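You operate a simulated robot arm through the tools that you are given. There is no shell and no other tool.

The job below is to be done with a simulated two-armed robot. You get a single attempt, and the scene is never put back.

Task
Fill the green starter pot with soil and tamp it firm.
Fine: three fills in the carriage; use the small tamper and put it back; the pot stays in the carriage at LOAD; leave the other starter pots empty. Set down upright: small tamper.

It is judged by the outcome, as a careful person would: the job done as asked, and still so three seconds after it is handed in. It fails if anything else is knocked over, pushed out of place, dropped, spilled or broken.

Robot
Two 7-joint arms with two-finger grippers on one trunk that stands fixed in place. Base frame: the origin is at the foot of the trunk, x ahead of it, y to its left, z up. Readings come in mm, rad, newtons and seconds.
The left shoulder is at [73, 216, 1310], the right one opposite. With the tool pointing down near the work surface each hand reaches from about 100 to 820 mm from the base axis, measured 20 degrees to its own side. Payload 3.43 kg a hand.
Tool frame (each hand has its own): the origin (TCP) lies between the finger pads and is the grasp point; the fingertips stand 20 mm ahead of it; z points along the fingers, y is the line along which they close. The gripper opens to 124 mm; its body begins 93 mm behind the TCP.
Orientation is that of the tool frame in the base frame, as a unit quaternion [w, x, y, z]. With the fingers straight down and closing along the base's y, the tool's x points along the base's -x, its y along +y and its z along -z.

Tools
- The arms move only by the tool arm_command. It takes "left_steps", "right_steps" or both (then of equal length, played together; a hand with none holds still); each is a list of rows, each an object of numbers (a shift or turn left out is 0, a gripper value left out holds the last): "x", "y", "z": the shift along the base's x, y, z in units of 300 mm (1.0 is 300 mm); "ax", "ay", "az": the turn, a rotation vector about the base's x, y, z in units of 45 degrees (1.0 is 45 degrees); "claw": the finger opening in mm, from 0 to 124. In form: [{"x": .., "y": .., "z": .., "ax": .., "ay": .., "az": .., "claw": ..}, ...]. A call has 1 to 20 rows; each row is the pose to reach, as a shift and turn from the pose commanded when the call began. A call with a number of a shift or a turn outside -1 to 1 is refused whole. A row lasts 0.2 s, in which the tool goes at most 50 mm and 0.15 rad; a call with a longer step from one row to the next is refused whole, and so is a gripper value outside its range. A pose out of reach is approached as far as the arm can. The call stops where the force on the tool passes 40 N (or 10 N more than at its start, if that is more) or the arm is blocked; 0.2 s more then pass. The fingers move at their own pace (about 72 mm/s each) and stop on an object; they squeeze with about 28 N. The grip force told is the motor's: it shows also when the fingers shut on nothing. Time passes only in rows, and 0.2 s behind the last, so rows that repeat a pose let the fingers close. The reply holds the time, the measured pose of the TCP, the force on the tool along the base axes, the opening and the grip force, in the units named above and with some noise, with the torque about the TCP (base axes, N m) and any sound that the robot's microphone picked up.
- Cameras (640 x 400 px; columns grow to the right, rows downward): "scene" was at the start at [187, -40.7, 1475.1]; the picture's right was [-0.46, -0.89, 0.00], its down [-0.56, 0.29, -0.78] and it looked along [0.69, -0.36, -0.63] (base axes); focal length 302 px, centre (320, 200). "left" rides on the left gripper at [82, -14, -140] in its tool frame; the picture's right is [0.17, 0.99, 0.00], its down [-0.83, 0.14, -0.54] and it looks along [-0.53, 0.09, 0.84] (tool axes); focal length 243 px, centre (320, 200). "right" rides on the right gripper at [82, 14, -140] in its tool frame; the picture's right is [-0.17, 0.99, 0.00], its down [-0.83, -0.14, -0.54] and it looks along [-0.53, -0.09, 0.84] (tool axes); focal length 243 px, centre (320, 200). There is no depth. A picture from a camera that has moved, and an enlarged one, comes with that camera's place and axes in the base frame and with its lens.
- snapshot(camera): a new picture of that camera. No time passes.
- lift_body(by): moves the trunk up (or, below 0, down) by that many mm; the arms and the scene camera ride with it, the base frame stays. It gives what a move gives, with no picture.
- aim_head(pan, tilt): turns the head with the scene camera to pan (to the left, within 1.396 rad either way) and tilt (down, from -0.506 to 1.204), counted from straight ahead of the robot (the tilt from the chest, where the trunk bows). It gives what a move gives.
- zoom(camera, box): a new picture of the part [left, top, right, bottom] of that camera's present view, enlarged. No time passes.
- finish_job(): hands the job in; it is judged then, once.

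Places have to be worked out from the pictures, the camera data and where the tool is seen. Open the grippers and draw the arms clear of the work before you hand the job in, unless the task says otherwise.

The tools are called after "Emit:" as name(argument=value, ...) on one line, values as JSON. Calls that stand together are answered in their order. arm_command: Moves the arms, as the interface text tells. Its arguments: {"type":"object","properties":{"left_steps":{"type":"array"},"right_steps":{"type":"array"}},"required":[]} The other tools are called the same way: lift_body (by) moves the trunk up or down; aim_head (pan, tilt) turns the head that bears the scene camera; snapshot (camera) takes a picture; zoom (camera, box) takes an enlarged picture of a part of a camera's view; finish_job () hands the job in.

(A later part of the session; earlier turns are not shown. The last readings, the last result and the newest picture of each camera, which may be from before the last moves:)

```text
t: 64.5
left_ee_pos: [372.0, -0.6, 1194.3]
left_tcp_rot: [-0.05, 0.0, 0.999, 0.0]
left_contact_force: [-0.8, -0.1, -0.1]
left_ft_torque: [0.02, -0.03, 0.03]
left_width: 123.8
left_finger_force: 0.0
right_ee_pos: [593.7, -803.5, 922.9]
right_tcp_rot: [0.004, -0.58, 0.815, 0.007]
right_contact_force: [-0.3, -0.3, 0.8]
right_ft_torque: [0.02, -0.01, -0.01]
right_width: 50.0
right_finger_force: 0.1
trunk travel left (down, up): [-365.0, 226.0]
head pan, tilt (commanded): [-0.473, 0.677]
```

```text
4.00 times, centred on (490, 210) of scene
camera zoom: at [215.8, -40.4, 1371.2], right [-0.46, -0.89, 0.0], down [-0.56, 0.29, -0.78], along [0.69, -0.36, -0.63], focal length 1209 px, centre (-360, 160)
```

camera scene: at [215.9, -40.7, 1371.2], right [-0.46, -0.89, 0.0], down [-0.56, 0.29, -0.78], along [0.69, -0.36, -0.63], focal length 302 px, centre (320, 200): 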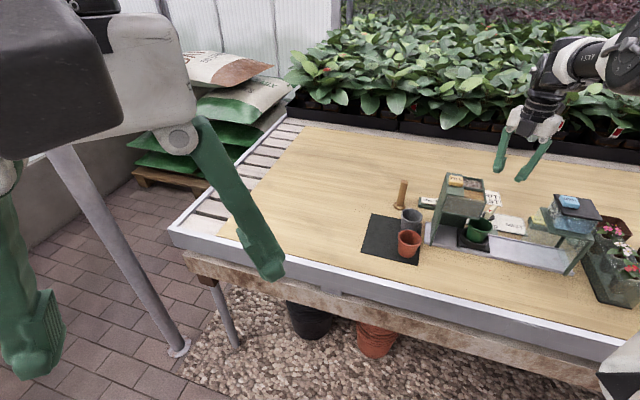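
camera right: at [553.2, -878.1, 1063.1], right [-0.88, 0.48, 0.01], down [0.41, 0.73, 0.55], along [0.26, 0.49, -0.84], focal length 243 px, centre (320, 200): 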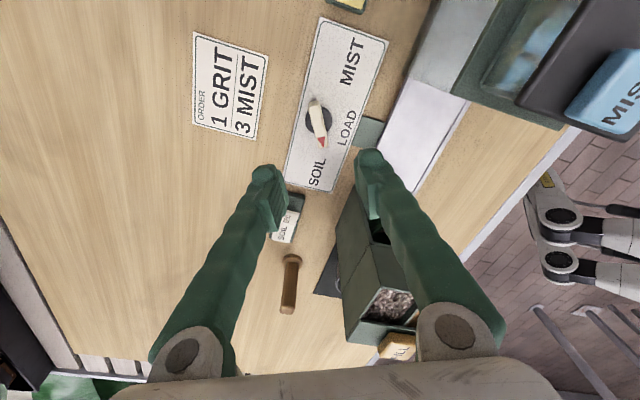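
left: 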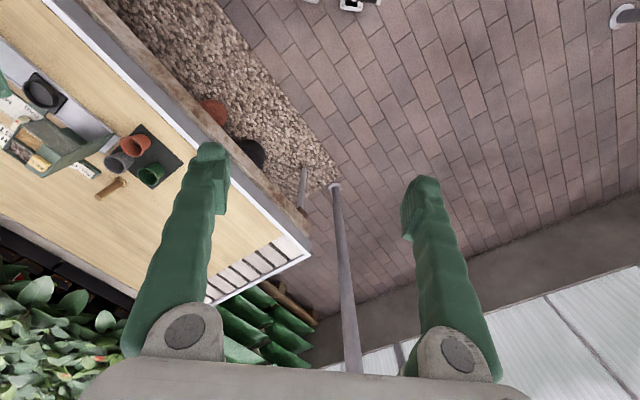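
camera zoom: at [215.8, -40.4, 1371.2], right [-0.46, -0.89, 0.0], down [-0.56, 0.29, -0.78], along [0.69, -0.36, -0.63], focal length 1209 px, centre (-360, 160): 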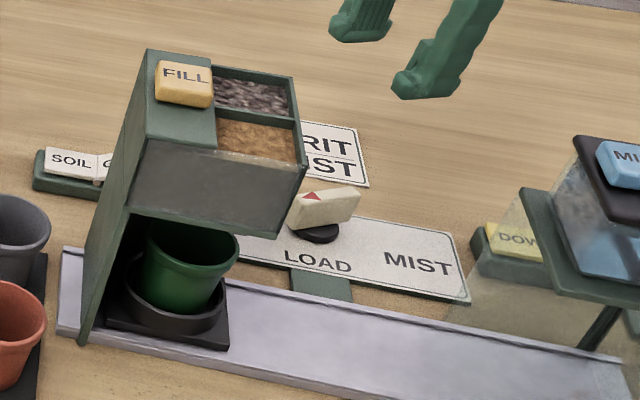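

The dial points to SOIL and the pot is under the hopper. Next the FILL button: I raise the hand and bring it over the hopper, turning yaw back toward 0.

Emit:
arm_command(right_steps=[{"z": 0.12, "az": -0.15}, {"z": 0.24, "az": -0.3}, {"z": 0.33, "az": -0.45}, {"z": 0.35, "az": -0.6, "y": 0.05}, {"z": 0.35, "az": -0.75, "y": 0.15}, {"z": 0.35, "az": -0.9, "y": 0.25}, {"z": 0.35, "az": -1.0, "y": 0.35}, {"z": 0.35, "az": -1.0, "y": 0.35}])

Emit:
arm_command(right_steps=[{"az": -0.15, "y": 0.07}, {"az": -0.3, "y": 0.13}, {"az": -0.45, "y": 0.18}, {"az": -0.57, "y": 0.18}, {"az": -0.57, "y": 0.18}])

Emit:
snapshot(camera="right")

Emit:
snapshot(camera="scene")

```text
t: 66.3
left_ee_pos: [372.3, -2.3, 1194.7]
left_tcp_rot: [-0.051, 0.0, 0.999, 0.0]
left_contact_force: [0.1, -1.0, -0.5]
left_ft_torque: [0.0, 0.01, 0.0]
left_width: 123.9
left_finger_force: 0.0
right_ee_pos: [590.7, -698.6, 1029.7]
right_tcp_rot: [0.006, -0.224, 0.975, 0.005]
right_contact_force: [-0.3, -0.1, 0.0]
right_ft_torque: [0.02, -0.01, -0.01]
right_width: 50.0
right_finger_force: 0.1
trunk travel left (down, up): [-365.0, 226.0]
head pan, tilt (commanded): [-0.473, 0.677]
```

```text
t: 67.5
left_ee_pos: [374.0, -1.3, 1194.7]
left_tcp_rot: [-0.051, 0.0, 0.999, -0.001]
left_contact_force: [0.7, -0.1, -0.7]
left_ft_torque: [0.03, 0.01, -0.03]
left_width: 123.9
left_finger_force: 0.2
right_ee_pos: [593.7, -644.6, 1030.1]
right_tcp_rot: [0.008, -0.001, 1.0, 0.005]
right_contact_force: [-0.4, -0.1, -0.2]
right_ft_torque: [0.01, 0.02, 0.0]
right_width: 50.2
right_finger_force: 0.1
trunk travel left (down, up): [-365.0, 226.0]
head pan, tilt (commanded): [-0.473, 0.677]
```

```text
taken
camera right: at [509.1, -632.5, 1169.5], right [0.16, 0.99, 0.01], down [0.82, -0.14, 0.55], along [0.54, -0.08, -0.83], focal length 243 px, centre (320, 200)
```

right: 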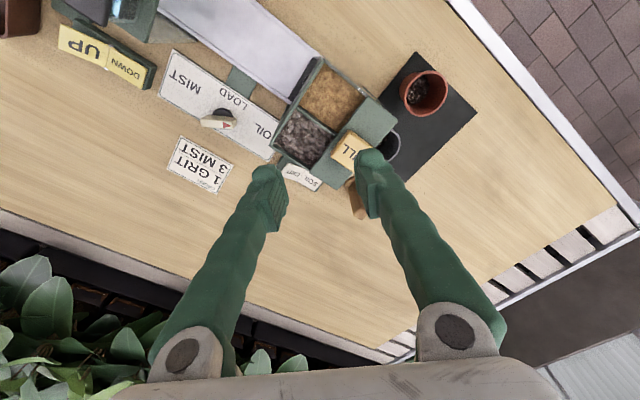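

```text
taken
camera scene: at [215.9, -40.7, 1371.2], right [-0.46, -0.89, 0.0], down [-0.56, 0.29, -0.78], along [0.69, -0.36, -0.63], focal length 302 px, centre (320, 200)
```

scene: 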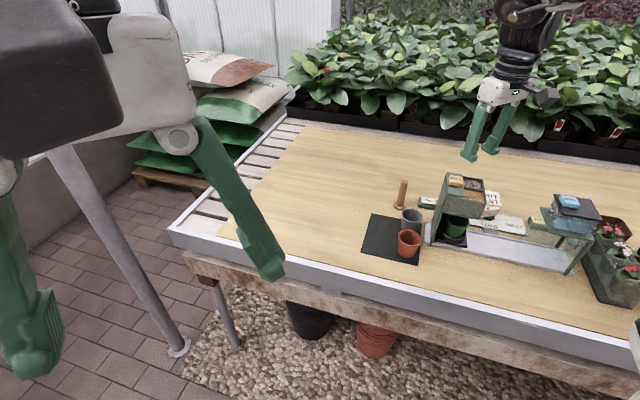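

I'm above the hopper with yaw 0 (slight 1° tilt to trim). I zoom on FILL from both cameras.

Emit:
zoom(camera="right", box=[270, 40, 420, 220])

Emit:
zoom(camera="scene", box=[430, 160, 510, 220])

```text
2.22 times, centred on (345, 130) of right
camera zoom: at [509.1, -632.5, 1169.5], right [0.16, 0.99, 0.01], down [0.82, -0.14, 0.55], along [0.54, -0.08, -0.83], focal length 539 px, centre (264, 356)
```

zoom: 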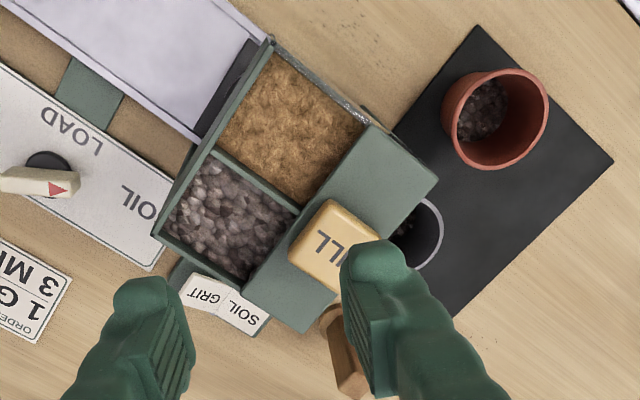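

```text
6.67 times, centred on (470, 190) of scene
camera zoom: at [215.9, -40.7, 1371.2], right [-0.46, -0.89, 0.0], down [-0.56, 0.29, -0.78], along [0.69, -0.36, -0.63], focal length 2016 px, centre (-680, 267)
```

zoom: 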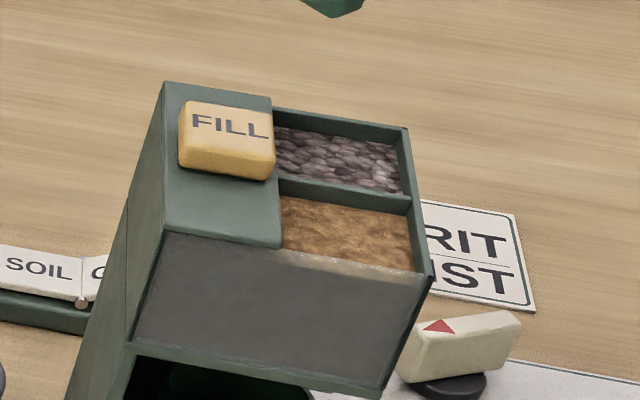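

FILL's top centre is at (605.5,-614.6,≈944). I close the fingers, trim the tilt, and move above it with tips ~20 mm over the button.

Emit:
arm_command(right_steps=[{"x": 0.02, "y": 0.05, "z": 0.0, "ax": -0.0127, "ay": 0.0204, "claw": 0}, {"x": 0.0393, "y": 0.1, "z": -0.05, "ax": -0.0127, "ay": 0.0204, "claw": 0}, {"x": 0.0393, "y": 0.1, "z": -0.15, "ax": -0.0127, "ay": 0.0204, "claw": 0}, {"x": 0.0393, "y": 0.1, "z": -0.15, "ax": -0.0127, "ay": 0.0204, "claw": 0}])

Emit:
snapshot(camera="right")

Emit:
zoom(camera="scene", box=[420, 110, 540, 220])

```text
t: 68.5
left_ee_pos: [371.7, -0.1, 1194.8]
left_tcp_rot: [-0.051, 0.0, 0.999, 0.0]
left_contact_force: [-0.3, 0.7, 0.2]
left_ft_torque: [-0.01, -0.04, -0.01]
left_width: 124.0
left_finger_force: 0.0
right_ee_pos: [604.0, -612.4, 983.2]
right_tcp_rot: [0.0, -0.003, 1.0, -0.001]
right_contact_force: [-0.4, 0.7, 0.2]
right_ft_torque: [-0.04, 0.02, 0.02]
right_width: 0.0
right_finger_force: 27.9
trunk travel left (down, up): [-365.0, 226.0]
head pan, tilt (commanded): [-0.473, 0.677]
```

```text
taken
camera right: at [520.6, -597.8, 1123.6], right [0.16, 0.99, 0.0], down [0.83, -0.13, 0.54], along [0.53, -0.09, -0.84], focal length 243 px, centre (320, 200)
```

right: 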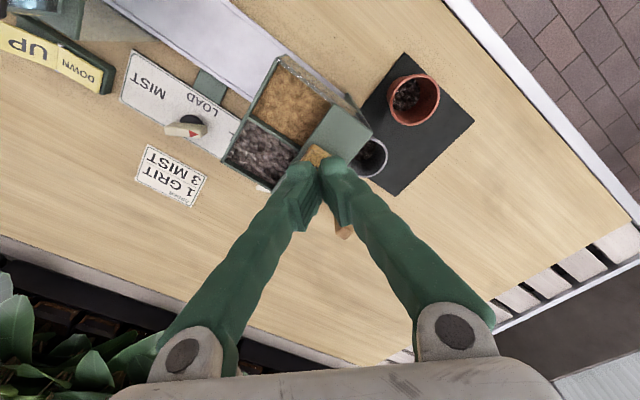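

```text
3.64 times, centred on (480, 165) of scene
camera zoom: at [215.7, -39.8, 1371.3], right [-0.46, -0.89, 0.0], down [-0.56, 0.28, -0.78], along [0.69, -0.36, -0.63], focal length 1099 px, centre (-262, 327)
```

zoom: 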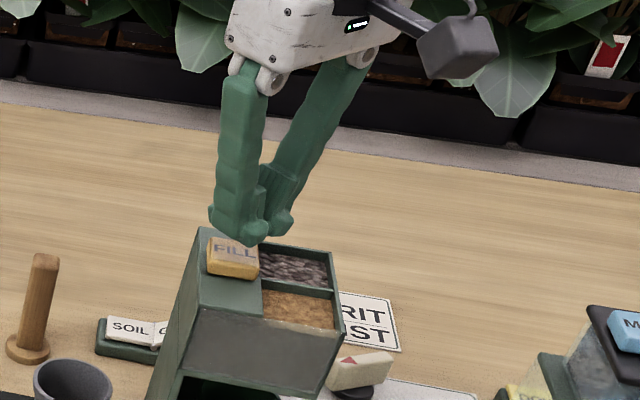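

Tips are right over the button. I descend close to contact and read the force.

Emit:
arm_command(right_steps=[{"x": 0.004, "y": -0.006, "z": -0.035}, {"x": 0.004, "y": -0.006, "z": -0.06}])

Emit:
zoom(camera="scene", box=[430, 140, 510, 220])

```text
t: 69.2
left_ee_pos: [372.6, -1.0, 1195.0]
left_tcp_rot: [-0.05, 0.0, 0.999, -0.001]
left_contact_force: [0.2, 0.5, -0.1]
left_ft_torque: [-0.01, -0.06, -0.05]
left_width: 124.1
left_finger_force: 0.0
right_ee_pos: [606.7, -614.5, 965.9]
right_tcp_rot: [-0.001, -0.002, 1.0, -0.001]
right_contact_force: [0.8, 0.2, -1.0]
right_ft_torque: [-0.02, 0.01, 0.0]
right_width: 0.2
right_finger_force: 27.8
trunk travel left (down, up): [-365.0, 226.0]
head pan, tilt (commanded): [-0.473, 0.677]
```

```text
5.00 times, centred on (470, 180) of scene
camera zoom: at [215.7, -40.5, 1371.3], right [-0.46, -0.89, 0.0], down [-0.56, 0.29, -0.78], along [0.69, -0.36, -0.63], focal length 1512 px, centre (-430, 300)
```

zoom: 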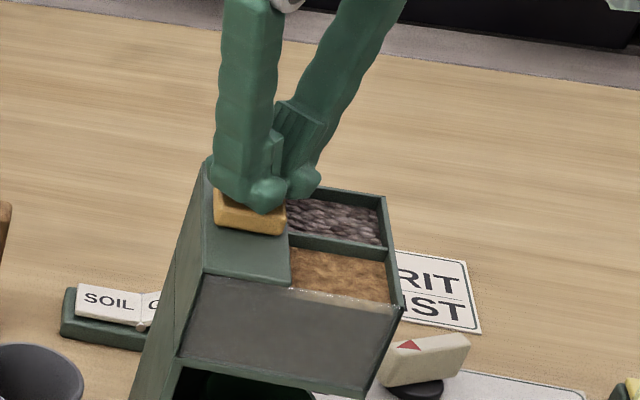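

Not in contact yet. I press a few millimetres further.

Emit:
arm_command(right_steps=[{"z": -0.01}, {"z": -0.015}])

```text
t: 69.8
left_ee_pos: [372.5, -1.1, 1195.1]
left_tcp_rot: [-0.05, 0.0, 0.999, -0.002]
left_contact_force: [0.2, 0.0, 0.4]
left_ft_torque: [0.02, 0.02, -0.03]
left_width: 124.2
left_finger_force: 0.1
right_ee_pos: [606.6, -615.3, 962.8]
right_tcp_rot: [-0.001, -0.002, 1.0, 0.0]
right_contact_force: [0.8, -0.3, 0.1]
right_ft_torque: [-0.02, 0.0, -0.02]
right_width: 5.7
right_finger_force: 34.4
trunk travel left (down, up): [-365.0, 226.0]
head pan, tilt (commanded): [-0.473, 0.677]
```

The fingers were pushed open to 5.7 mm without a vertical force, so something is wedging between the tips. I look closely.

Emit:
zoom(camera="scene", box=[440, 160, 500, 205])

Emit:
zoom(camera="right", box=[250, 110, 390, 220])

```text
8.89 times, centred on (470, 182) of scene
camera zoom: at [215.7, -40.6, 1371.3], right [-0.46, -0.89, 0.0], down [-0.56, 0.29, -0.78], along [0.69, -0.36, -0.63], focal length 2687 px, centre (-1013, 356)
```

zoom: 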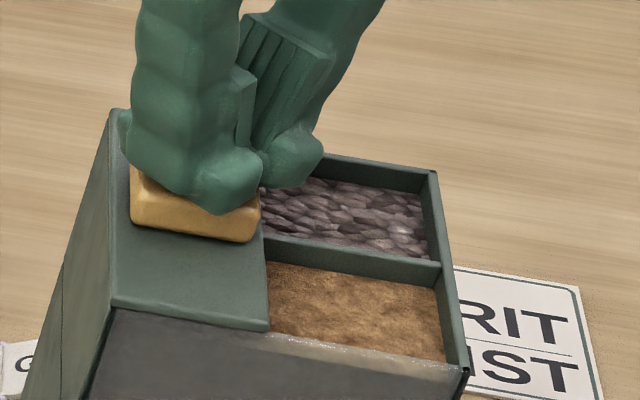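

```text
3.64 times, centred on (320, 165) of right
camera zoom: at [523.1, -602.3, 1102.7], right [0.16, 0.99, 0.0], down [0.83, -0.13, 0.54], along [0.53, -0.09, -0.84], focal length 882 px, centre (320, 327)
```

zoom: 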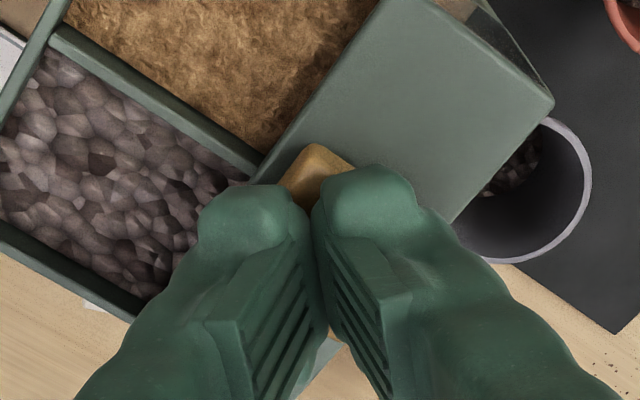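

The button's corner is catching between the tips because it sits diagonally under the hand. I back up, turn yaw to −45° (square to the button), and re-centre.

Emit:
arm_command(right_steps=[{"z": 0.06}, {"z": 0.12}, {"z": 0.12}])

Emit:
arm_command(right_steps=[{"az": -0.18}, {"az": -0.36}, {"az": -0.54}, {"az": -0.72}, {"az": -0.9}, {"az": -1.0}, {"az": -1.0}])

Emit:
zoom(camera="right", box=[230, 80, 410, 230])

Emit:
zoom(camera="scene", box=[430, 130, 520, 210])

```text
t: 70.5
left_ee_pos: [372.9, -1.5, 1193.9]
left_tcp_rot: [-0.052, 0.0, 0.999, -0.001]
left_contact_force: [0.1, 0.2, 0.3]
left_ft_torque: [0.0, 0.01, -0.01]
left_width: 123.8
left_finger_force: 0.0
right_ee_pos: [606.9, -617.2, 996.6]
right_tcp_rot: [-0.001, -0.002, 1.0, 0.0]
right_contact_force: [0.5, -0.6, -0.4]
right_ft_torque: [0.01, 0.04, -0.01]
right_width: 0.0
right_finger_force: 34.4
trunk travel left (down, up): [-365.0, 226.0]
head pan, tilt (commanded): [-0.473, 0.677]
```

```text
t: 72.2
left_ee_pos: [373.1, -1.5, 1195.6]
left_tcp_rot: [-0.051, -0.001, 0.999, -0.001]
left_contact_force: [-0.3, 0.2, -0.3]
left_ft_torque: [0.0, 0.03, -0.01]
left_width: 123.6
left_finger_force: 0.1
right_ee_pos: [607.0, -617.4, 996.4]
right_tcp_rot: [-0.001, 0.381, 0.925, 0.0]
right_contact_force: [-0.4, 0.4, 0.2]
right_ft_torque: [0.01, -0.02, 0.01]
right_width: 0.0
right_finger_force: 34.3
trunk travel left (down, up): [-365.0, 226.0]
head pan, tilt (commanded): [-0.473, 0.677]
```

```text
2.67 times, centred on (320, 155) of right
camera zoom: at [558.1, -549.6, 1137.6], right [0.81, 0.58, 0.0], down [0.49, -0.68, 0.54], along [0.31, -0.44, -0.84], focal length 647 px, centre (320, 320)
```

zoom: 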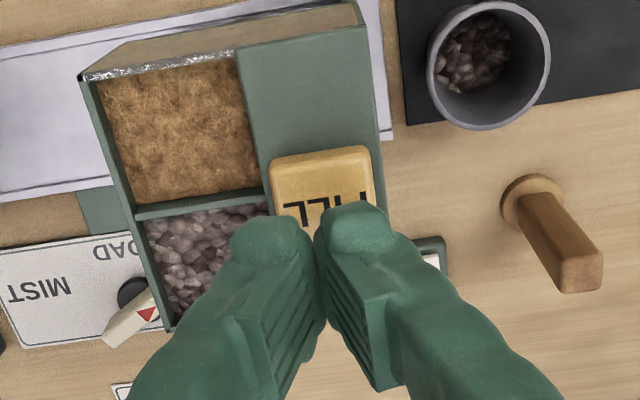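

```text
5.00 times, centred on (475, 170) of scene
camera zoom: at [215.9, -40.7, 1371.2], right [-0.46, -0.89, 0.0], down [-0.56, 0.29, -0.78], along [0.69, -0.36, -0.63], focal length 1512 px, centre (-455, 350)
```

zoom: 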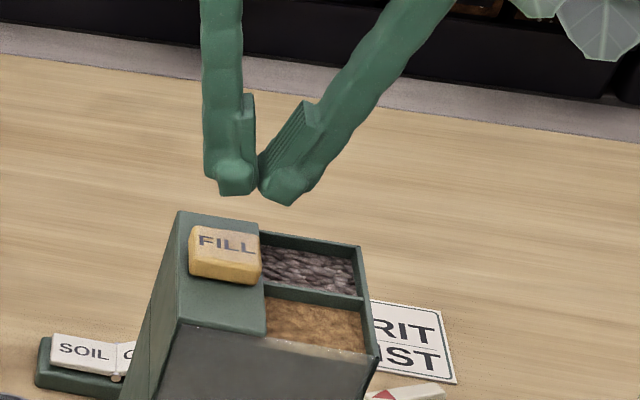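

Now the tips are square over the button, centred within ~1–2 mm. I descend again and press in small steps.

Emit:
arm_command(right_steps=[{"x": -0.002, "y": 0.003, "z": -0.05}, {"x": -0.002, "y": 0.003, "z": -0.1}, {"x": -0.002, "y": 0.003, "z": -0.107}])

Emit:
arm_command(right_steps=[{"z": -0.005}, {"z": -0.01}])

Emit:
zoom(camera="scene", box=[440, 160, 500, 205])

```text
t: 73.0
left_ee_pos: [373.3, -0.7, 1195.7]
left_tcp_rot: [-0.05, 0.0, 0.999, -0.001]
left_contact_force: [-0.4, 0.4, 0.3]
left_ft_torque: [-0.01, -0.01, -0.02]
left_width: 124.0
left_finger_force: 0.3
right_ee_pos: [608.1, -617.3, 963.9]
right_tcp_rot: [-0.001, 0.38, 0.925, 0.0]
right_contact_force: [-0.5, 0.0, -1.1]
right_ft_torque: [0.0, 0.0, -0.03]
right_width: 0.0
right_finger_force: 34.5
trunk travel left (down, up): [-365.0, 226.0]
head pan, tilt (commanded): [-0.473, 0.677]
```

```text
t: 73.5
left_ee_pos: [373.8, -1.2, 1195.1]
left_tcp_rot: [-0.051, 0.0, 0.999, -0.001]
left_contact_force: [1.0, 0.6, -1.3]
left_ft_torque: [0.01, -0.02, -0.06]
left_width: 123.8
left_finger_force: 0.2
right_ee_pos: [607.0, -616.7, 962.6]
right_tcp_rot: [-0.001, 0.38, 0.925, 0.0]
right_contact_force: [0.0, -0.3, 2.3]
right_ft_torque: [0.01, 0.01, -0.03]
right_width: 5.9
right_finger_force: 34.1
trunk travel left (down, up): [-365.0, 226.0]
head pan, tilt (commanded): [-0.473, 0.677]
```

```text
8.89 times, centred on (470, 182) of scene
camera zoom: at [215.8, -40.6, 1371.2], right [-0.46, -0.89, 0.0], down [-0.56, 0.29, -0.78], along [0.69, -0.36, -0.63], focal length 2687 px, centre (-1013, 356)
```

zoom: 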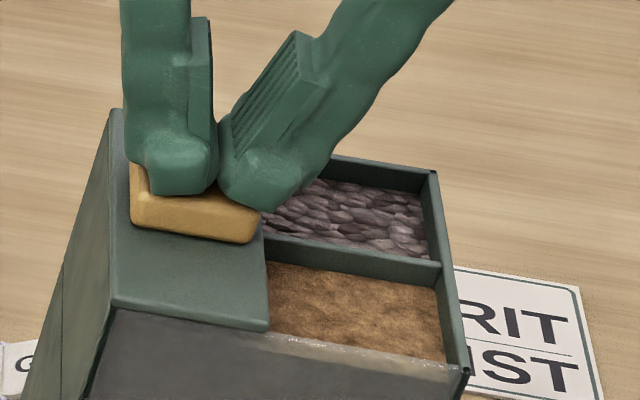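

There's light contact (2.3 N). I press 2–3 mm further and read.

Emit:
arm_command(right_steps=[{"z": -0.005}, {"z": -0.01}])

Emit:
zoom(camera="scene", box=[440, 160, 500, 205])

```text
t: 74.2
left_ee_pos: [372.3, -0.5, 1194.3]
left_tcp_rot: [-0.051, 0.001, 0.999, 0.0]
left_contact_force: [0.1, 0.3, -0.1]
left_ft_torque: [0.01, 0.0, -0.02]
left_width: 123.8
left_finger_force: 0.0
right_ee_pos: [607.1, -617.0, 958.9]
right_tcp_rot: [-0.001, 0.38, 0.925, 0.0]
right_contact_force: [-0.2, -0.2, 1.5]
right_ft_torque: [0.0, 0.01, -0.03]
right_width: 6.0
right_finger_force: 34.4
trunk travel left (down, up): [-365.0, 226.0]
head pan, tilt (commanded): [-0.473, 0.677]
```

```text
8.89 times, centred on (470, 182) of scene
camera zoom: at [215.7, -40.6, 1371.3], right [-0.46, -0.89, 0.0], down [-0.56, 0.29, -0.78], along [0.69, -0.36, -0.63], focal length 2687 px, centre (-1013, 356)
```

zoom: 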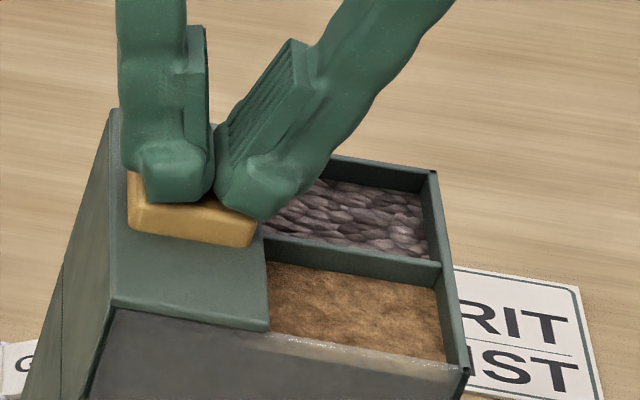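

The button is giving way lightly. I press a bit more.

Emit:
arm_command(right_steps=[{"z": -0.005}, {"z": -0.01}])

Emit:
zoom(camera="scene", box=[430, 160, 510, 245])

```text
t: 74.8
left_ee_pos: [372.1, -0.8, 1194.8]
left_tcp_rot: [-0.051, -0.001, 0.999, -0.001]
left_contact_force: [-0.2, -0.1, 0.2]
left_ft_torque: [-0.01, 0.01, -0.01]
left_width: 124.0
left_finger_force: 0.1
right_ee_pos: [605.4, -616.3, 956.3]
right_tcp_rot: [0.0, 0.381, 0.925, -0.001]
right_contact_force: [2.2, -0.9, 2.6]
right_ft_torque: [0.02, 0.0, 0.01]
right_width: 6.0
right_finger_force: 34.3
trunk travel left (down, up): [-365.0, 226.0]
head pan, tilt (commanded): [-0.473, 0.677]
heard: click
```

```text
4.71 times, centred on (470, 202) of scene
camera zoom: at [215.8, -40.5, 1371.3], right [-0.46, -0.89, 0.0], down [-0.56, 0.29, -0.78], along [0.69, -0.36, -0.63], focal length 1423 px, centre (-386, 188)
```

zoom: 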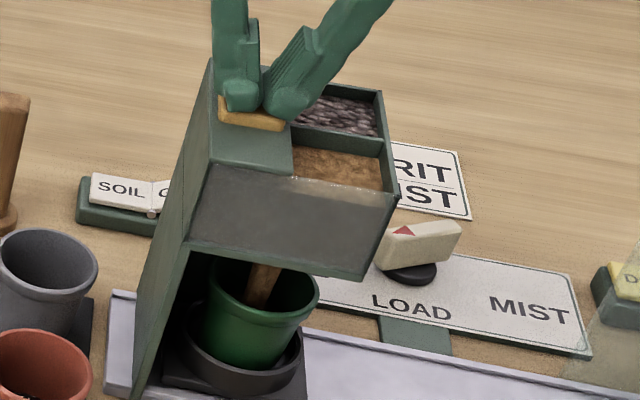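

A click, and brown soil streams into the pot — fill 1. I release the button and wait for the flow to finish.

Emit:
arm_command(right_steps=[{"z": 0.03}, {"z": 0.06}, {"z": 0.06}, {"z": 0.06}, {"z": 0.06}, {"z": 0.06}])

Emit:
zoom(camera="scene", box=[430, 160, 510, 245])

```text
t: 76.2
left_ee_pos: [372.1, -1.9, 1195.2]
left_tcp_rot: [-0.051, 0.0, 0.999, 0.0]
left_contact_force: [0.3, -0.9, 0.2]
left_ft_torque: [-0.01, 0.0, 0.01]
left_width: 124.0
left_finger_force: 0.0
right_ee_pos: [606.8, -616.5, 974.3]
right_tcp_rot: [-0.002, 0.38, 0.925, -0.001]
right_contact_force: [0.2, 0.6, -0.3]
right_ft_torque: [-0.01, 0.05, -0.01]
right_width: 0.0
right_finger_force: 33.5
trunk travel left (down, up): [-365.0, 226.0]
head pan, tilt (commanded): [-0.473, 0.677]
```

```text
4.71 times, centred on (470, 202) of scene
camera zoom: at [215.9, -40.8, 1371.2], right [-0.46, -0.89, 0.0], down [-0.56, 0.29, -0.78], along [0.69, -0.36, -0.63], focal length 1423 px, centre (-386, 188)
```

zoom: 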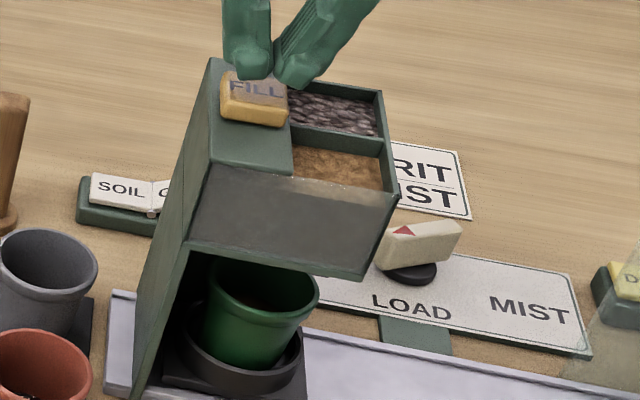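

The flow has stopped and the button is back up. Second press: I descend the same 18 mm in steps.

Emit:
arm_command(right_steps=[{"z": -0.03}, {"z": -0.045}, {"z": -0.055}, {"z": -0.062}])

Emit:
zoom(camera="scene", box=[430, 160, 510, 245])

```text
t: 77.2
left_ee_pos: [372.2, -0.2, 1196.0]
left_tcp_rot: [-0.05, -0.001, 0.999, -0.001]
left_contact_force: [-0.2, 0.0, -0.4]
left_ft_torque: [-0.01, -0.02, 0.02]
left_width: 123.9
left_finger_force: 0.1
right_ee_pos: [606.7, -615.1, 956.3]
right_tcp_rot: [0.0, 0.38, 0.925, -0.001]
right_contact_force: [0.9, 0.1, 3.4]
right_ft_torque: [0.02, 0.01, -0.02]
right_width: 5.9
right_finger_force: 34.4
trunk travel left (down, up): [-365.0, 226.0]
head pan, tilt (commanded): [-0.473, 0.677]
heard: click
```

```text
4.71 times, centred on (470, 202) of scene
camera zoom: at [215.7, -40.3, 1371.3], right [-0.46, -0.89, 0.0], down [-0.56, 0.29, -0.78], along [0.69, -0.36, -0.63], focal length 1423 px, centre (-386, 188)
```

zoom: 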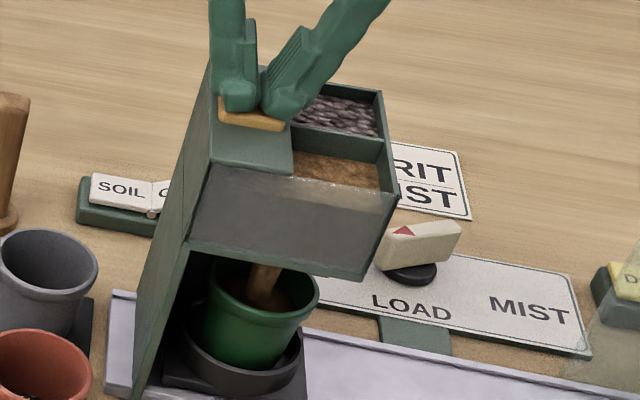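

Fill 2 clicked and is flowing. I release and wait.

Emit:
arm_command(right_steps=[{"z": 0.03}, {"z": 0.06}, {"z": 0.06}, {"z": 0.06}, {"z": 0.06}, {"z": 0.06}, {"z": 0.06}])

Emit:
zoom(camera="scene", box=[430, 160, 510, 245])

```text
t: 78.8
left_ee_pos: [373.3, -1.0, 1194.8]
left_tcp_rot: [-0.051, 0.0, 0.999, 0.0]
left_contact_force: [0.0, -0.5, -0.3]
left_ft_torque: [-0.04, -0.01, -0.02]
left_width: 123.9
left_finger_force: 0.0
right_ee_pos: [605.8, -616.9, 974.7]
right_tcp_rot: [-0.001, 0.38, 0.925, -0.001]
right_contact_force: [-0.5, 0.1, 0.3]
right_ft_torque: [-0.02, -0.02, 0.0]
right_width: 0.3
right_finger_force: 34.1
trunk travel left (down, up): [-365.0, 226.0]
head pan, tilt (commanded): [-0.473, 0.677]
```

```text
4.71 times, centred on (470, 202) of scene
camera zoom: at [215.9, -40.6, 1371.2], right [-0.46, -0.89, 0.0], down [-0.56, 0.29, -0.78], along [0.69, -0.36, -0.63], focal length 1423 px, centre (-386, 188)
```

zoom: 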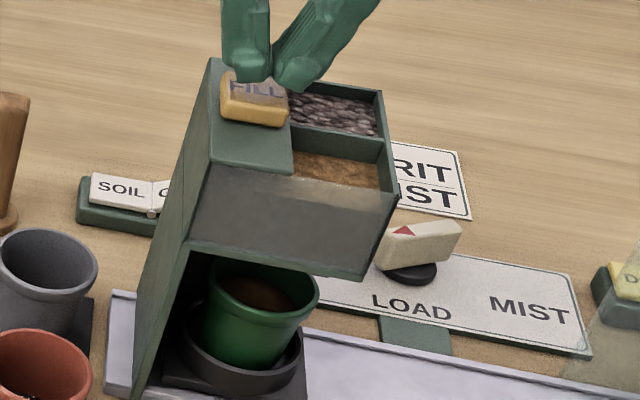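

Two fills are in and the soil level shows in the pot. Third press now.

Emit:
arm_command(right_steps=[{"z": -0.03}, {"z": -0.045}, {"z": -0.055}, {"z": -0.062}])

Emit:
zoom(camera="scene", box=[430, 160, 510, 245])

```text
t: 79.8
left_ee_pos: [372.5, -0.6, 1194.8]
left_tcp_rot: [-0.051, 0.001, 0.999, -0.001]
left_contact_force: [0.8, -0.3, 0.3]
left_ft_torque: [0.01, 0.0, 0.02]
left_width: 124.0
left_finger_force: 0.1
right_ee_pos: [605.3, -617.0, 956.3]
right_tcp_rot: [0.0, 0.38, 0.925, -0.001]
right_contact_force: [1.3, -0.8, 2.0]
right_ft_torque: [0.0, 0.02, -0.03]
right_width: 6.1
right_finger_force: 35.0
trunk travel left (down, up): [-365.0, 226.0]
head pan, tilt (commanded): [-0.473, 0.677]
heard: click
```

```text
4.71 times, centred on (470, 202) of scene
camera zoom: at [215.8, -40.4, 1371.3], right [-0.46, -0.89, 0.0], down [-0.56, 0.29, -0.78], along [0.69, -0.36, -0.63], focal length 1423 px, centre (-386, 188)
```

zoom: 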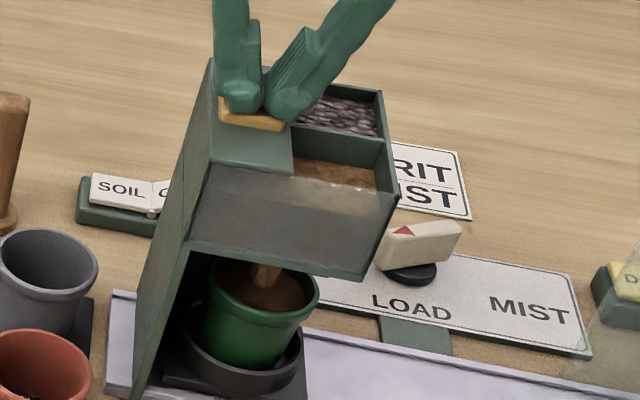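

Fill 3 clicked and flows. I release and rise well clear of the button.

Emit:
arm_command(right_steps=[{"z": 0.04}, {"z": 0.1}, {"z": 0.2}, {"z": 0.25}, {"z": 0.25}, {"z": 0.25}, {"z": 0.25}])

Emit:
zoom(camera="scene", box=[430, 160, 510, 245])

Emit:
zoom(camera="scene", box=[450, 205, 500, 245])

```text
t: 81.3
left_ee_pos: [371.7, -1.7, 1195.6]
left_tcp_rot: [-0.051, 0.0, 0.999, -0.001]
left_contact_force: [0.5, 0.5, 0.7]
left_ft_torque: [-0.02, 0.0, 0.0]
left_width: 123.9
left_finger_force: 0.1
right_ee_pos: [606.1, -615.8, 1030.7]
right_tcp_rot: [-0.001, 0.38, 0.925, -0.001]
right_contact_force: [-0.6, -0.4, 0.2]
right_ft_torque: [-0.03, 0.0, -0.02]
right_width: 0.3
right_finger_force: 34.7
trunk travel left (down, up): [-365.0, 226.0]
head pan, tilt (commanded): [-0.473, 0.677]
```

```text
4.71 times, centred on (470, 202) of scene
camera zoom: at [215.9, -40.8, 1371.2], right [-0.46, -0.89, 0.0], down [-0.56, 0.29, -0.78], along [0.69, -0.36, -0.63], focal length 1423 px, centre (-386, 188)
```

zoom: 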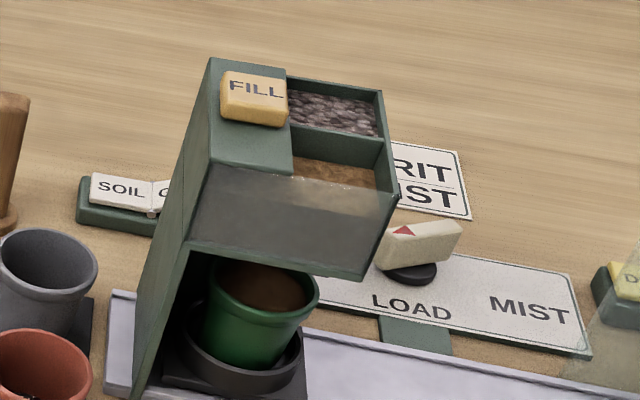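

```text
10.00 times, centred on (475, 225) of scene
camera zoom: at [215.9, -40.8, 1371.2], right [-0.46, -0.89, 0.0], down [-0.56, 0.29, -0.78], along [0.69, -0.36, -0.63], focal length 3023 px, centre (-1230, -50)
```

zoom: 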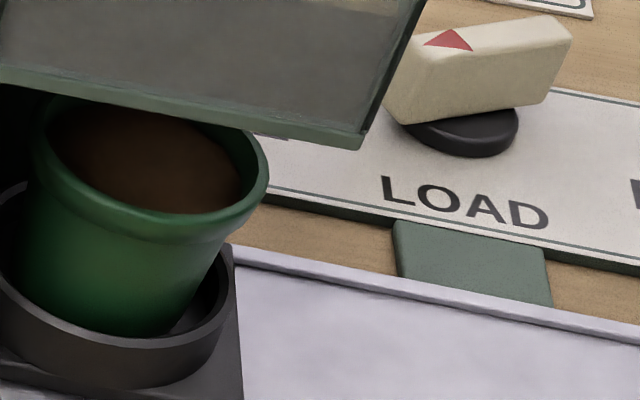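

All three fills are in; the pot is nearly full of brown soil. Now I return to the dial: I move above it while turning yaw toward +75° (in line with the knob at SOIL).

Emit:
arm_command(right_steps=[{"y": -0.06, "az": 0.17, "claw": 50}, {"y": -0.12, "az": 0.34, "claw": 50}, {"y": -0.19, "az": 0.51, "claw": 50}, {"y": -0.26, "az": 0.68, "claw": 50}, {"y": -0.33, "az": 0.85, "claw": 50}, {"y": -0.38, "az": 1.0, "claw": 50}])

Emit:
arm_command(right_steps=[{"y": -0.05, "az": 0.17}, {"y": -0.1, "az": 0.34}, {"y": -0.15, "az": 0.51}, {"y": -0.2, "az": 0.68}, {"y": -0.25, "az": 0.85, "x": -0.03}, {"y": -0.25, "az": 1.0, "x": -0.047}])

Emit:
arm_command(right_steps=[{"az": 0.17}, {"az": 0.34}, {"az": 0.51}, {"az": 0.67}, {"az": 0.67}])

Emit:
lift_body(by=-40)

Emit:
snapshot(camera="right")

Emit:
snapshot(camera="scene")

```text
t: 82.8
left_ee_pos: [372.1, -2.3, 1195.4]
left_tcp_rot: [-0.051, 0.0, 0.999, -0.001]
left_contact_force: [-0.2, 0.9, -0.1]
left_ft_torque: [-0.01, 0.02, 0.0]
left_width: 124.2
left_finger_force: 0.0
right_ee_pos: [607.9, -728.0, 1029.6]
right_tcp_rot: [-0.001, -0.004, 1.0, -0.002]
right_contact_force: [-0.1, 0.1, 1.7]
right_ft_torque: [0.01, 0.0, 0.0]
right_width: 49.8
right_finger_force: 0.0
trunk travel left (down, up): [-365.0, 226.0]
head pan, tilt (commanded): [-0.473, 0.677]
```

```text
t: 84.2
left_ee_pos: [372.2, -0.9, 1195.4]
left_tcp_rot: [-0.05, 0.001, 0.999, -0.001]
left_contact_force: [0.5, 1.0, 0.1]
left_ft_torque: [-0.01, 0.0, -0.03]
left_width: 123.9
left_finger_force: 0.1
right_ee_pos: [592.3, -805.0, 1029.0]
right_tcp_rot: [0.0, -0.387, 0.922, -0.001]
right_contact_force: [0.4, -0.3, 1.1]
right_ft_torque: [0.0, 0.03, -0.01]
right_width: 50.0
right_finger_force: 0.0
trunk travel left (down, up): [-365.0, 226.0]
head pan, tilt (commanded): [-0.473, 0.677]
```

```text
t: 85.3
left_ee_pos: [372.6, -0.3, 1195.2]
left_tcp_rot: [-0.052, -0.001, 0.999, -0.001]
left_contact_force: [1.2, 0.6, -0.4]
left_ft_torque: [-0.01, 0.03, 0.0]
left_width: 123.9
left_finger_force: 0.0
right_ee_pos: [591.8, -804.7, 1030.4]
right_tcp_rot: [0.0, -0.613, 0.79, -0.001]
right_contact_force: [-0.3, 0.0, -1.0]
right_ft_torque: [-0.02, 0.0, 0.0]
right_width: 50.1
right_finger_force: 0.0
trunk travel left (down, up): [-365.0, 226.0]
head pan, tilt (commanded): [-0.473, 0.677]
```

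```text
t: 86.2
left_ee_pos: [371.7, 0.1, 1155.4]
left_tcp_rot: [-0.05, 0.0, 0.999, -0.001]
left_contact_force: [-0.5, 0.3, 1.1]
left_ft_torque: [0.01, -0.06, 0.0]
left_width: 124.0
left_finger_force: 0.0
right_ee_pos: [591.9, -804.7, 991.6]
right_tcp_rot: [0.0, -0.612, 0.791, -0.002]
right_contact_force: [-0.8, 0.8, -0.6]
right_ft_torque: [0.01, 0.0, -0.01]
right_width: 49.9
right_finger_force: 0.1
trunk travel left (down, up): [-325.0, 266.0]
head pan, tilt (commanded): [-0.473, 0.677]
```

```text
taken
camera right: at [556.6, -880.1, 1131.2], right [-0.91, 0.41, 0.0], down [0.34, 0.77, 0.54], along [0.22, 0.49, -0.84], focal length 243 px, centre (320, 200)
```

right: 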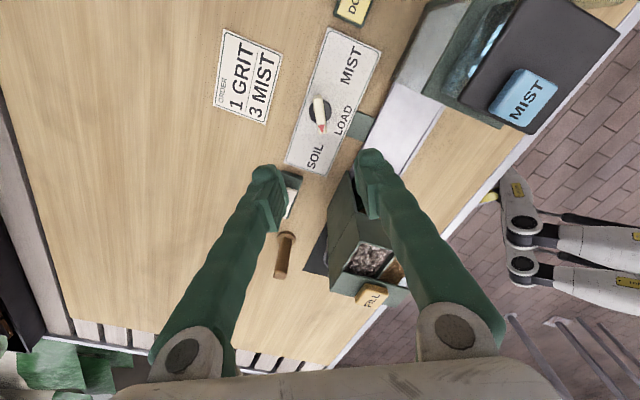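

```text
taken
camera scene: at [224.6, -40.4, 1332.3], right [-0.46, -0.89, 0.0], down [-0.56, 0.29, -0.78], along [0.69, -0.36, -0.63], focal length 302 px, centre (320, 200)
```

scene: 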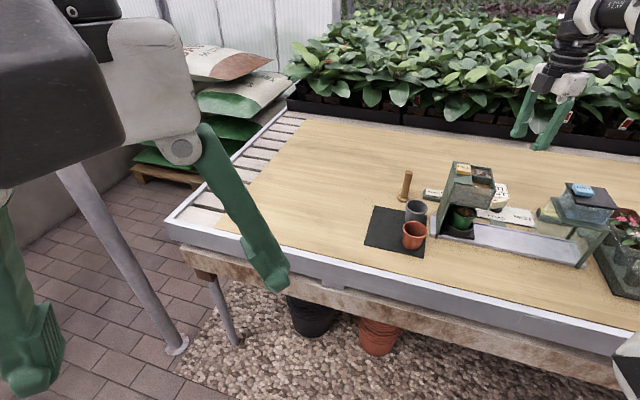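

I check the knob's direction and centring from here.

Emit:
zoom(camera="right", box=[265, 60, 385, 180])

```text
3.33 times, centred on (325, 120) of right
camera zoom: at [556.6, -880.1, 1131.2], right [-0.91, 0.41, 0.0], down [0.34, 0.77, 0.54], along [0.22, 0.49, -0.84], focal length 809 px, centre (303, 467)
```

zoom: 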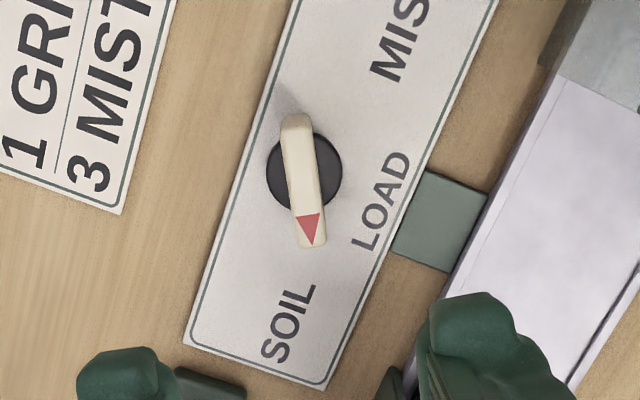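

The pointer is at ~73° (SOIL) and the disc is exactly under the TCP. I trim the yaw and descend onto the knob.

Emit:
arm_command(right_steps=[{"z": -0.13, "az": -0.06}, {"z": -0.26, "az": -0.06}, {"z": -0.39, "az": -0.06}, {"z": -0.52, "az": -0.06}, {"z": -0.6, "az": -0.06}, {"z": -0.6, "az": -0.06}])

Emit:
zoom(camera="right", box=[240, 80, 400, 230])

Emit:
zoom(camera="scene", box=[430, 110, 630, 250])

```text
t: 87.6
left_ee_pos: [372.6, -0.2, 1155.5]
left_tcp_rot: [-0.05, 0.0, 0.999, -0.001]
left_contact_force: [0.2, 0.4, -0.9]
left_ft_torque: [0.0, -0.03, 0.0]
left_width: 123.8
left_finger_force: 0.1
right_ee_pos: [591.4, -805.2, 809.7]
right_tcp_rot: [0.001, -0.593, 0.805, -0.001]
right_contact_force: [0.4, -0.3, -0.1]
right_ft_torque: [0.0, -0.02, -0.03]
right_width: 49.8
right_finger_force: 0.1
trunk travel left (down, up): [-325.0, 266.0]
head pan, tilt (commanded): [-0.473, 0.677]
```

```text
2.67 times, centred on (320, 155) of right
camera zoom: at [552.3, -878.7, 950.7], right [-0.89, 0.45, 0.0], down [0.38, 0.75, 0.54], along [0.24, 0.48, -0.84], focal length 647 px, centre (320, 320)
```

zoom: 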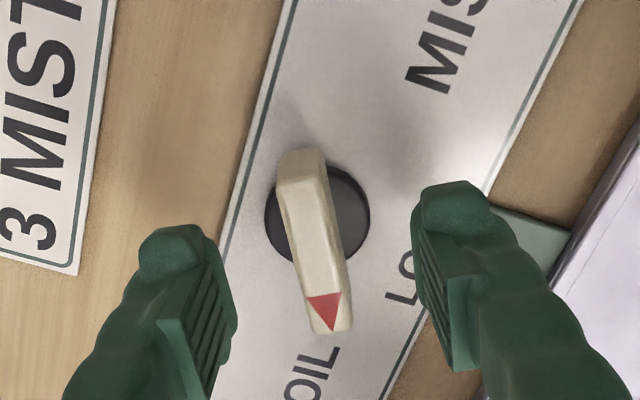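

```text
2.86 times, centred on (530, 180) of scene
camera zoom: at [225.2, -40.5, 1332.2], right [-0.46, -0.89, 0.0], down [-0.56, 0.29, -0.78], along [0.69, -0.36, -0.63], focal length 864 px, centre (-280, 257)
```

zoom: 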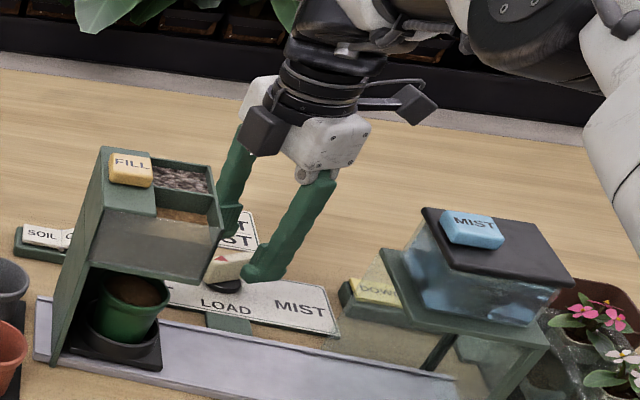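

Aligned, and the arm is well clear of the mist hood. I go down to z≈787 and close.

Emit:
arm_command(right_steps=[{"z": -0.05}, {"z": -0.076}, {"z": -0.076}])

Emit:
arm_command(right_steps=[{"claw": 8}, {"claw": 8}, {"claw": 8}, {"claw": 8}])

Emit:
zoom(camera="right", box=[240, 80, 400, 230])

```text
t: 88.4
left_ee_pos: [372.6, -1.4, 1154.1]
left_tcp_rot: [-0.052, 0.0, 0.999, -0.001]
left_contact_force: [-0.8, 0.8, -0.2]
left_ft_torque: [-0.01, -0.01, 0.0]
left_width: 124.3
left_finger_force: 0.0
right_ee_pos: [590.4, -806.7, 785.6]
right_tcp_rot: [0.0, -0.593, 0.805, -0.001]
right_contact_force: [0.1, 0.2, -0.2]
right_ft_torque: [0.0, -0.03, -0.02]
right_width: 49.9
right_finger_force: 0.2
trunk travel left (down, up): [-325.0, 266.0]
head pan, tilt (commanded): [-0.473, 0.677]
```

```text
t: 89.4
left_ee_pos: [374.2, -1.5, 1155.3]
left_tcp_rot: [-0.051, 0.0, 0.999, 0.0]
left_contact_force: [-0.7, -0.4, -0.2]
left_ft_torque: [0.01, 0.01, 0.03]
left_width: 124.1
left_finger_force: 0.0
right_ee_pos: [591.7, -807.4, 785.6]
right_tcp_rot: [0.0, -0.594, 0.804, -0.002]
right_contact_force: [10.1, -6.0, 1.5]
right_ft_torque: [-0.06, -0.13, 0.95]
right_width: 12.1
right_finger_force: 44.9
trunk travel left (down, up): [-325.0, 266.0]
head pan, tilt (commanded): [-0.473, 0.677]
```

```text
2.67 times, centred on (320, 155) of right
camera zoom: at [553.1, -880.0, 926.4], right [-0.89, 0.45, 0.0], down [0.38, 0.75, 0.54], along [0.24, 0.48, -0.84], focal length 647 px, centre (320, 320)
```

zoom: 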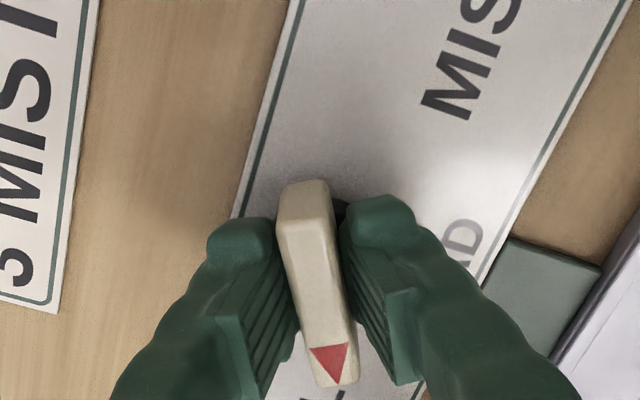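

Gripped with the knob against its SOIL stop. I now turn it counter-clockwise 45° first, then check.

Emit:
arm_command(right_steps=[{"az": 0.12}, {"az": 0.26}, {"az": 0.4}, {"az": 0.54}, {"az": 0.68}, {"az": 0.82}, {"az": 0.95}, {"az": 1.0}, {"az": 1.0}])

Emit:
snapshot(camera="right")

Emit:
zoom(camera="scene", box=[430, 110, 630, 250])

```text
t: 91.4
left_ee_pos: [373.9, -2.2, 1154.1]
left_tcp_rot: [-0.051, 0.0, 0.999, -0.002]
left_contact_force: [0.7, 0.3, 0.4]
left_ft_torque: [0.0, 0.0, 0.02]
left_width: 124.2
left_finger_force: 0.0
right_ee_pos: [592.7, -805.9, 786.1]
right_tcp_rot: [-0.001, 0.856, -0.517, 0.001]
right_contact_force: [10.3, -10.6, 2.1]
right_ft_torque: [0.05, -0.04, -0.01]
right_width: 12.1
right_finger_force: 45.1
trunk travel left (down, up): [-325.0, 266.0]
head pan, tilt (commanded): [-0.473, 0.677]
```

```text
taken
camera right: at [618.2, -885.0, 926.3], right [-0.95, -0.31, 0.0], down [-0.27, 0.8, 0.54], along [-0.17, 0.51, -0.84], focal length 243 px, centre (320, 200)
```

right: 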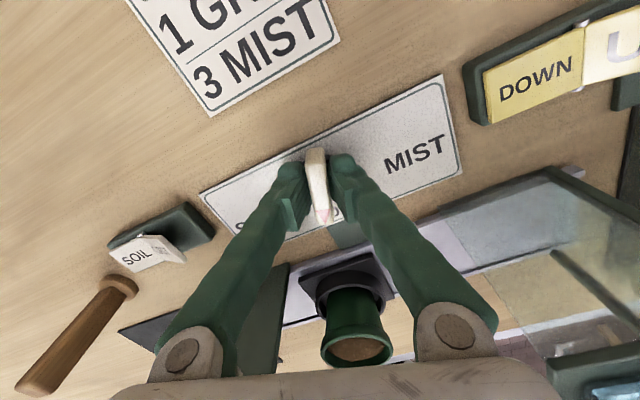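

```text
2.86 times, centred on (530, 180) of scene
camera zoom: at [226.3, -41.6, 1331.9], right [-0.46, -0.89, 0.0], down [-0.56, 0.29, -0.78], along [0.69, -0.35, -0.63], focal length 864 px, centre (-280, 257)
```

zoom: 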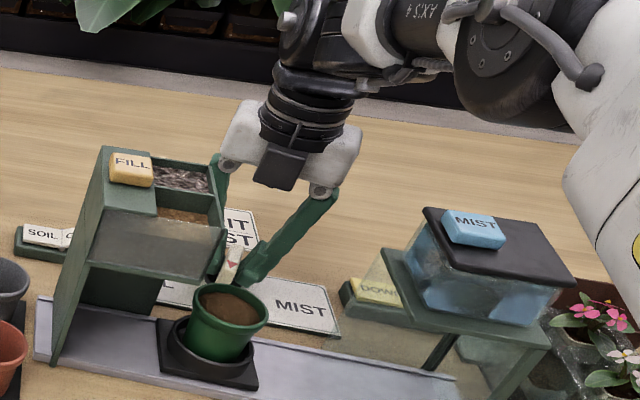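

The pot has come out from under the hopper, full of soil. About 17° remain to LOAD; I continue, shifting 1–2 mm outward to ease the side force.

Emit:
arm_command(right_steps=[{"az": 0.13, "x": 0.003, "y": -0.003}, {"az": 0.26, "x": 0.005, "y": -0.005}, {"az": 0.384, "x": 0.006, "y": -0.006}, {"az": 0.384, "x": 0.006, "y": -0.006}])

Emit:
zoom(camera="right", box=[200, 60, 440, 240])

Emit:
zoom(camera="scene", box=[430, 110, 630, 250])

```text
t: 92.4
left_ee_pos: [373.9, -1.7, 1154.2]
left_tcp_rot: [-0.052, 0.0, 0.999, -0.001]
left_contact_force: [0.7, 0.1, 0.0]
left_ft_torque: [-0.04, -0.01, -0.04]
left_width: 124.2
left_finger_force: 0.1
right_ee_pos: [594.2, -804.9, 785.0]
right_tcp_rot: [-0.001, 0.924, -0.382, -0.002]
right_contact_force: [0.9, 4.7, -4.2]
right_ft_torque: [0.0, -0.03, -0.06]
right_width: 11.9
right_finger_force: 45.4
trunk travel left (down, up): [-325.0, 266.0]
head pan, tilt (commanded): [-0.473, 0.677]
```

```text
2.22 times, centred on (320, 150) of right
camera zoom: at [641.4, -873.6, 926.0], right [-0.81, -0.58, 0.0], down [-0.49, 0.68, 0.54], along [-0.32, 0.44, -0.84], focal length 539 px, centre (320, 311)
```

zoom: 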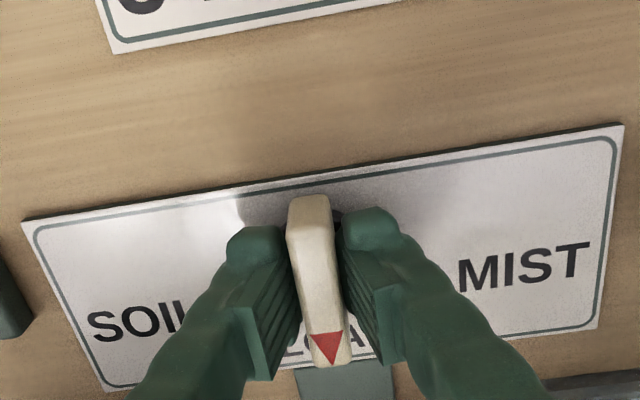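

```text
2.86 times, centred on (530, 180) of scene
camera zoom: at [225.8, -40.7, 1332.0], right [-0.46, -0.89, 0.0], down [-0.56, 0.29, -0.78], along [0.69, -0.36, -0.63], focal length 864 px, centre (-280, 257)
```

zoom: 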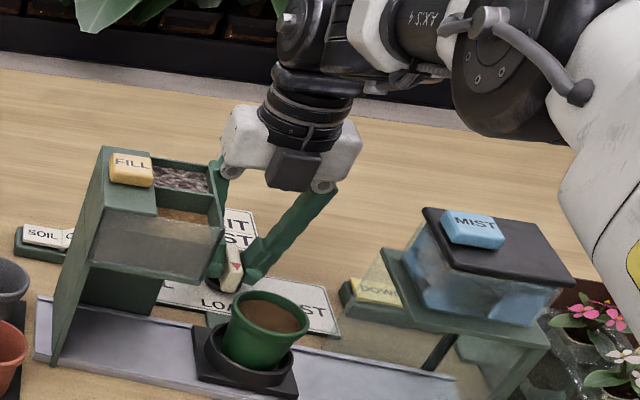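

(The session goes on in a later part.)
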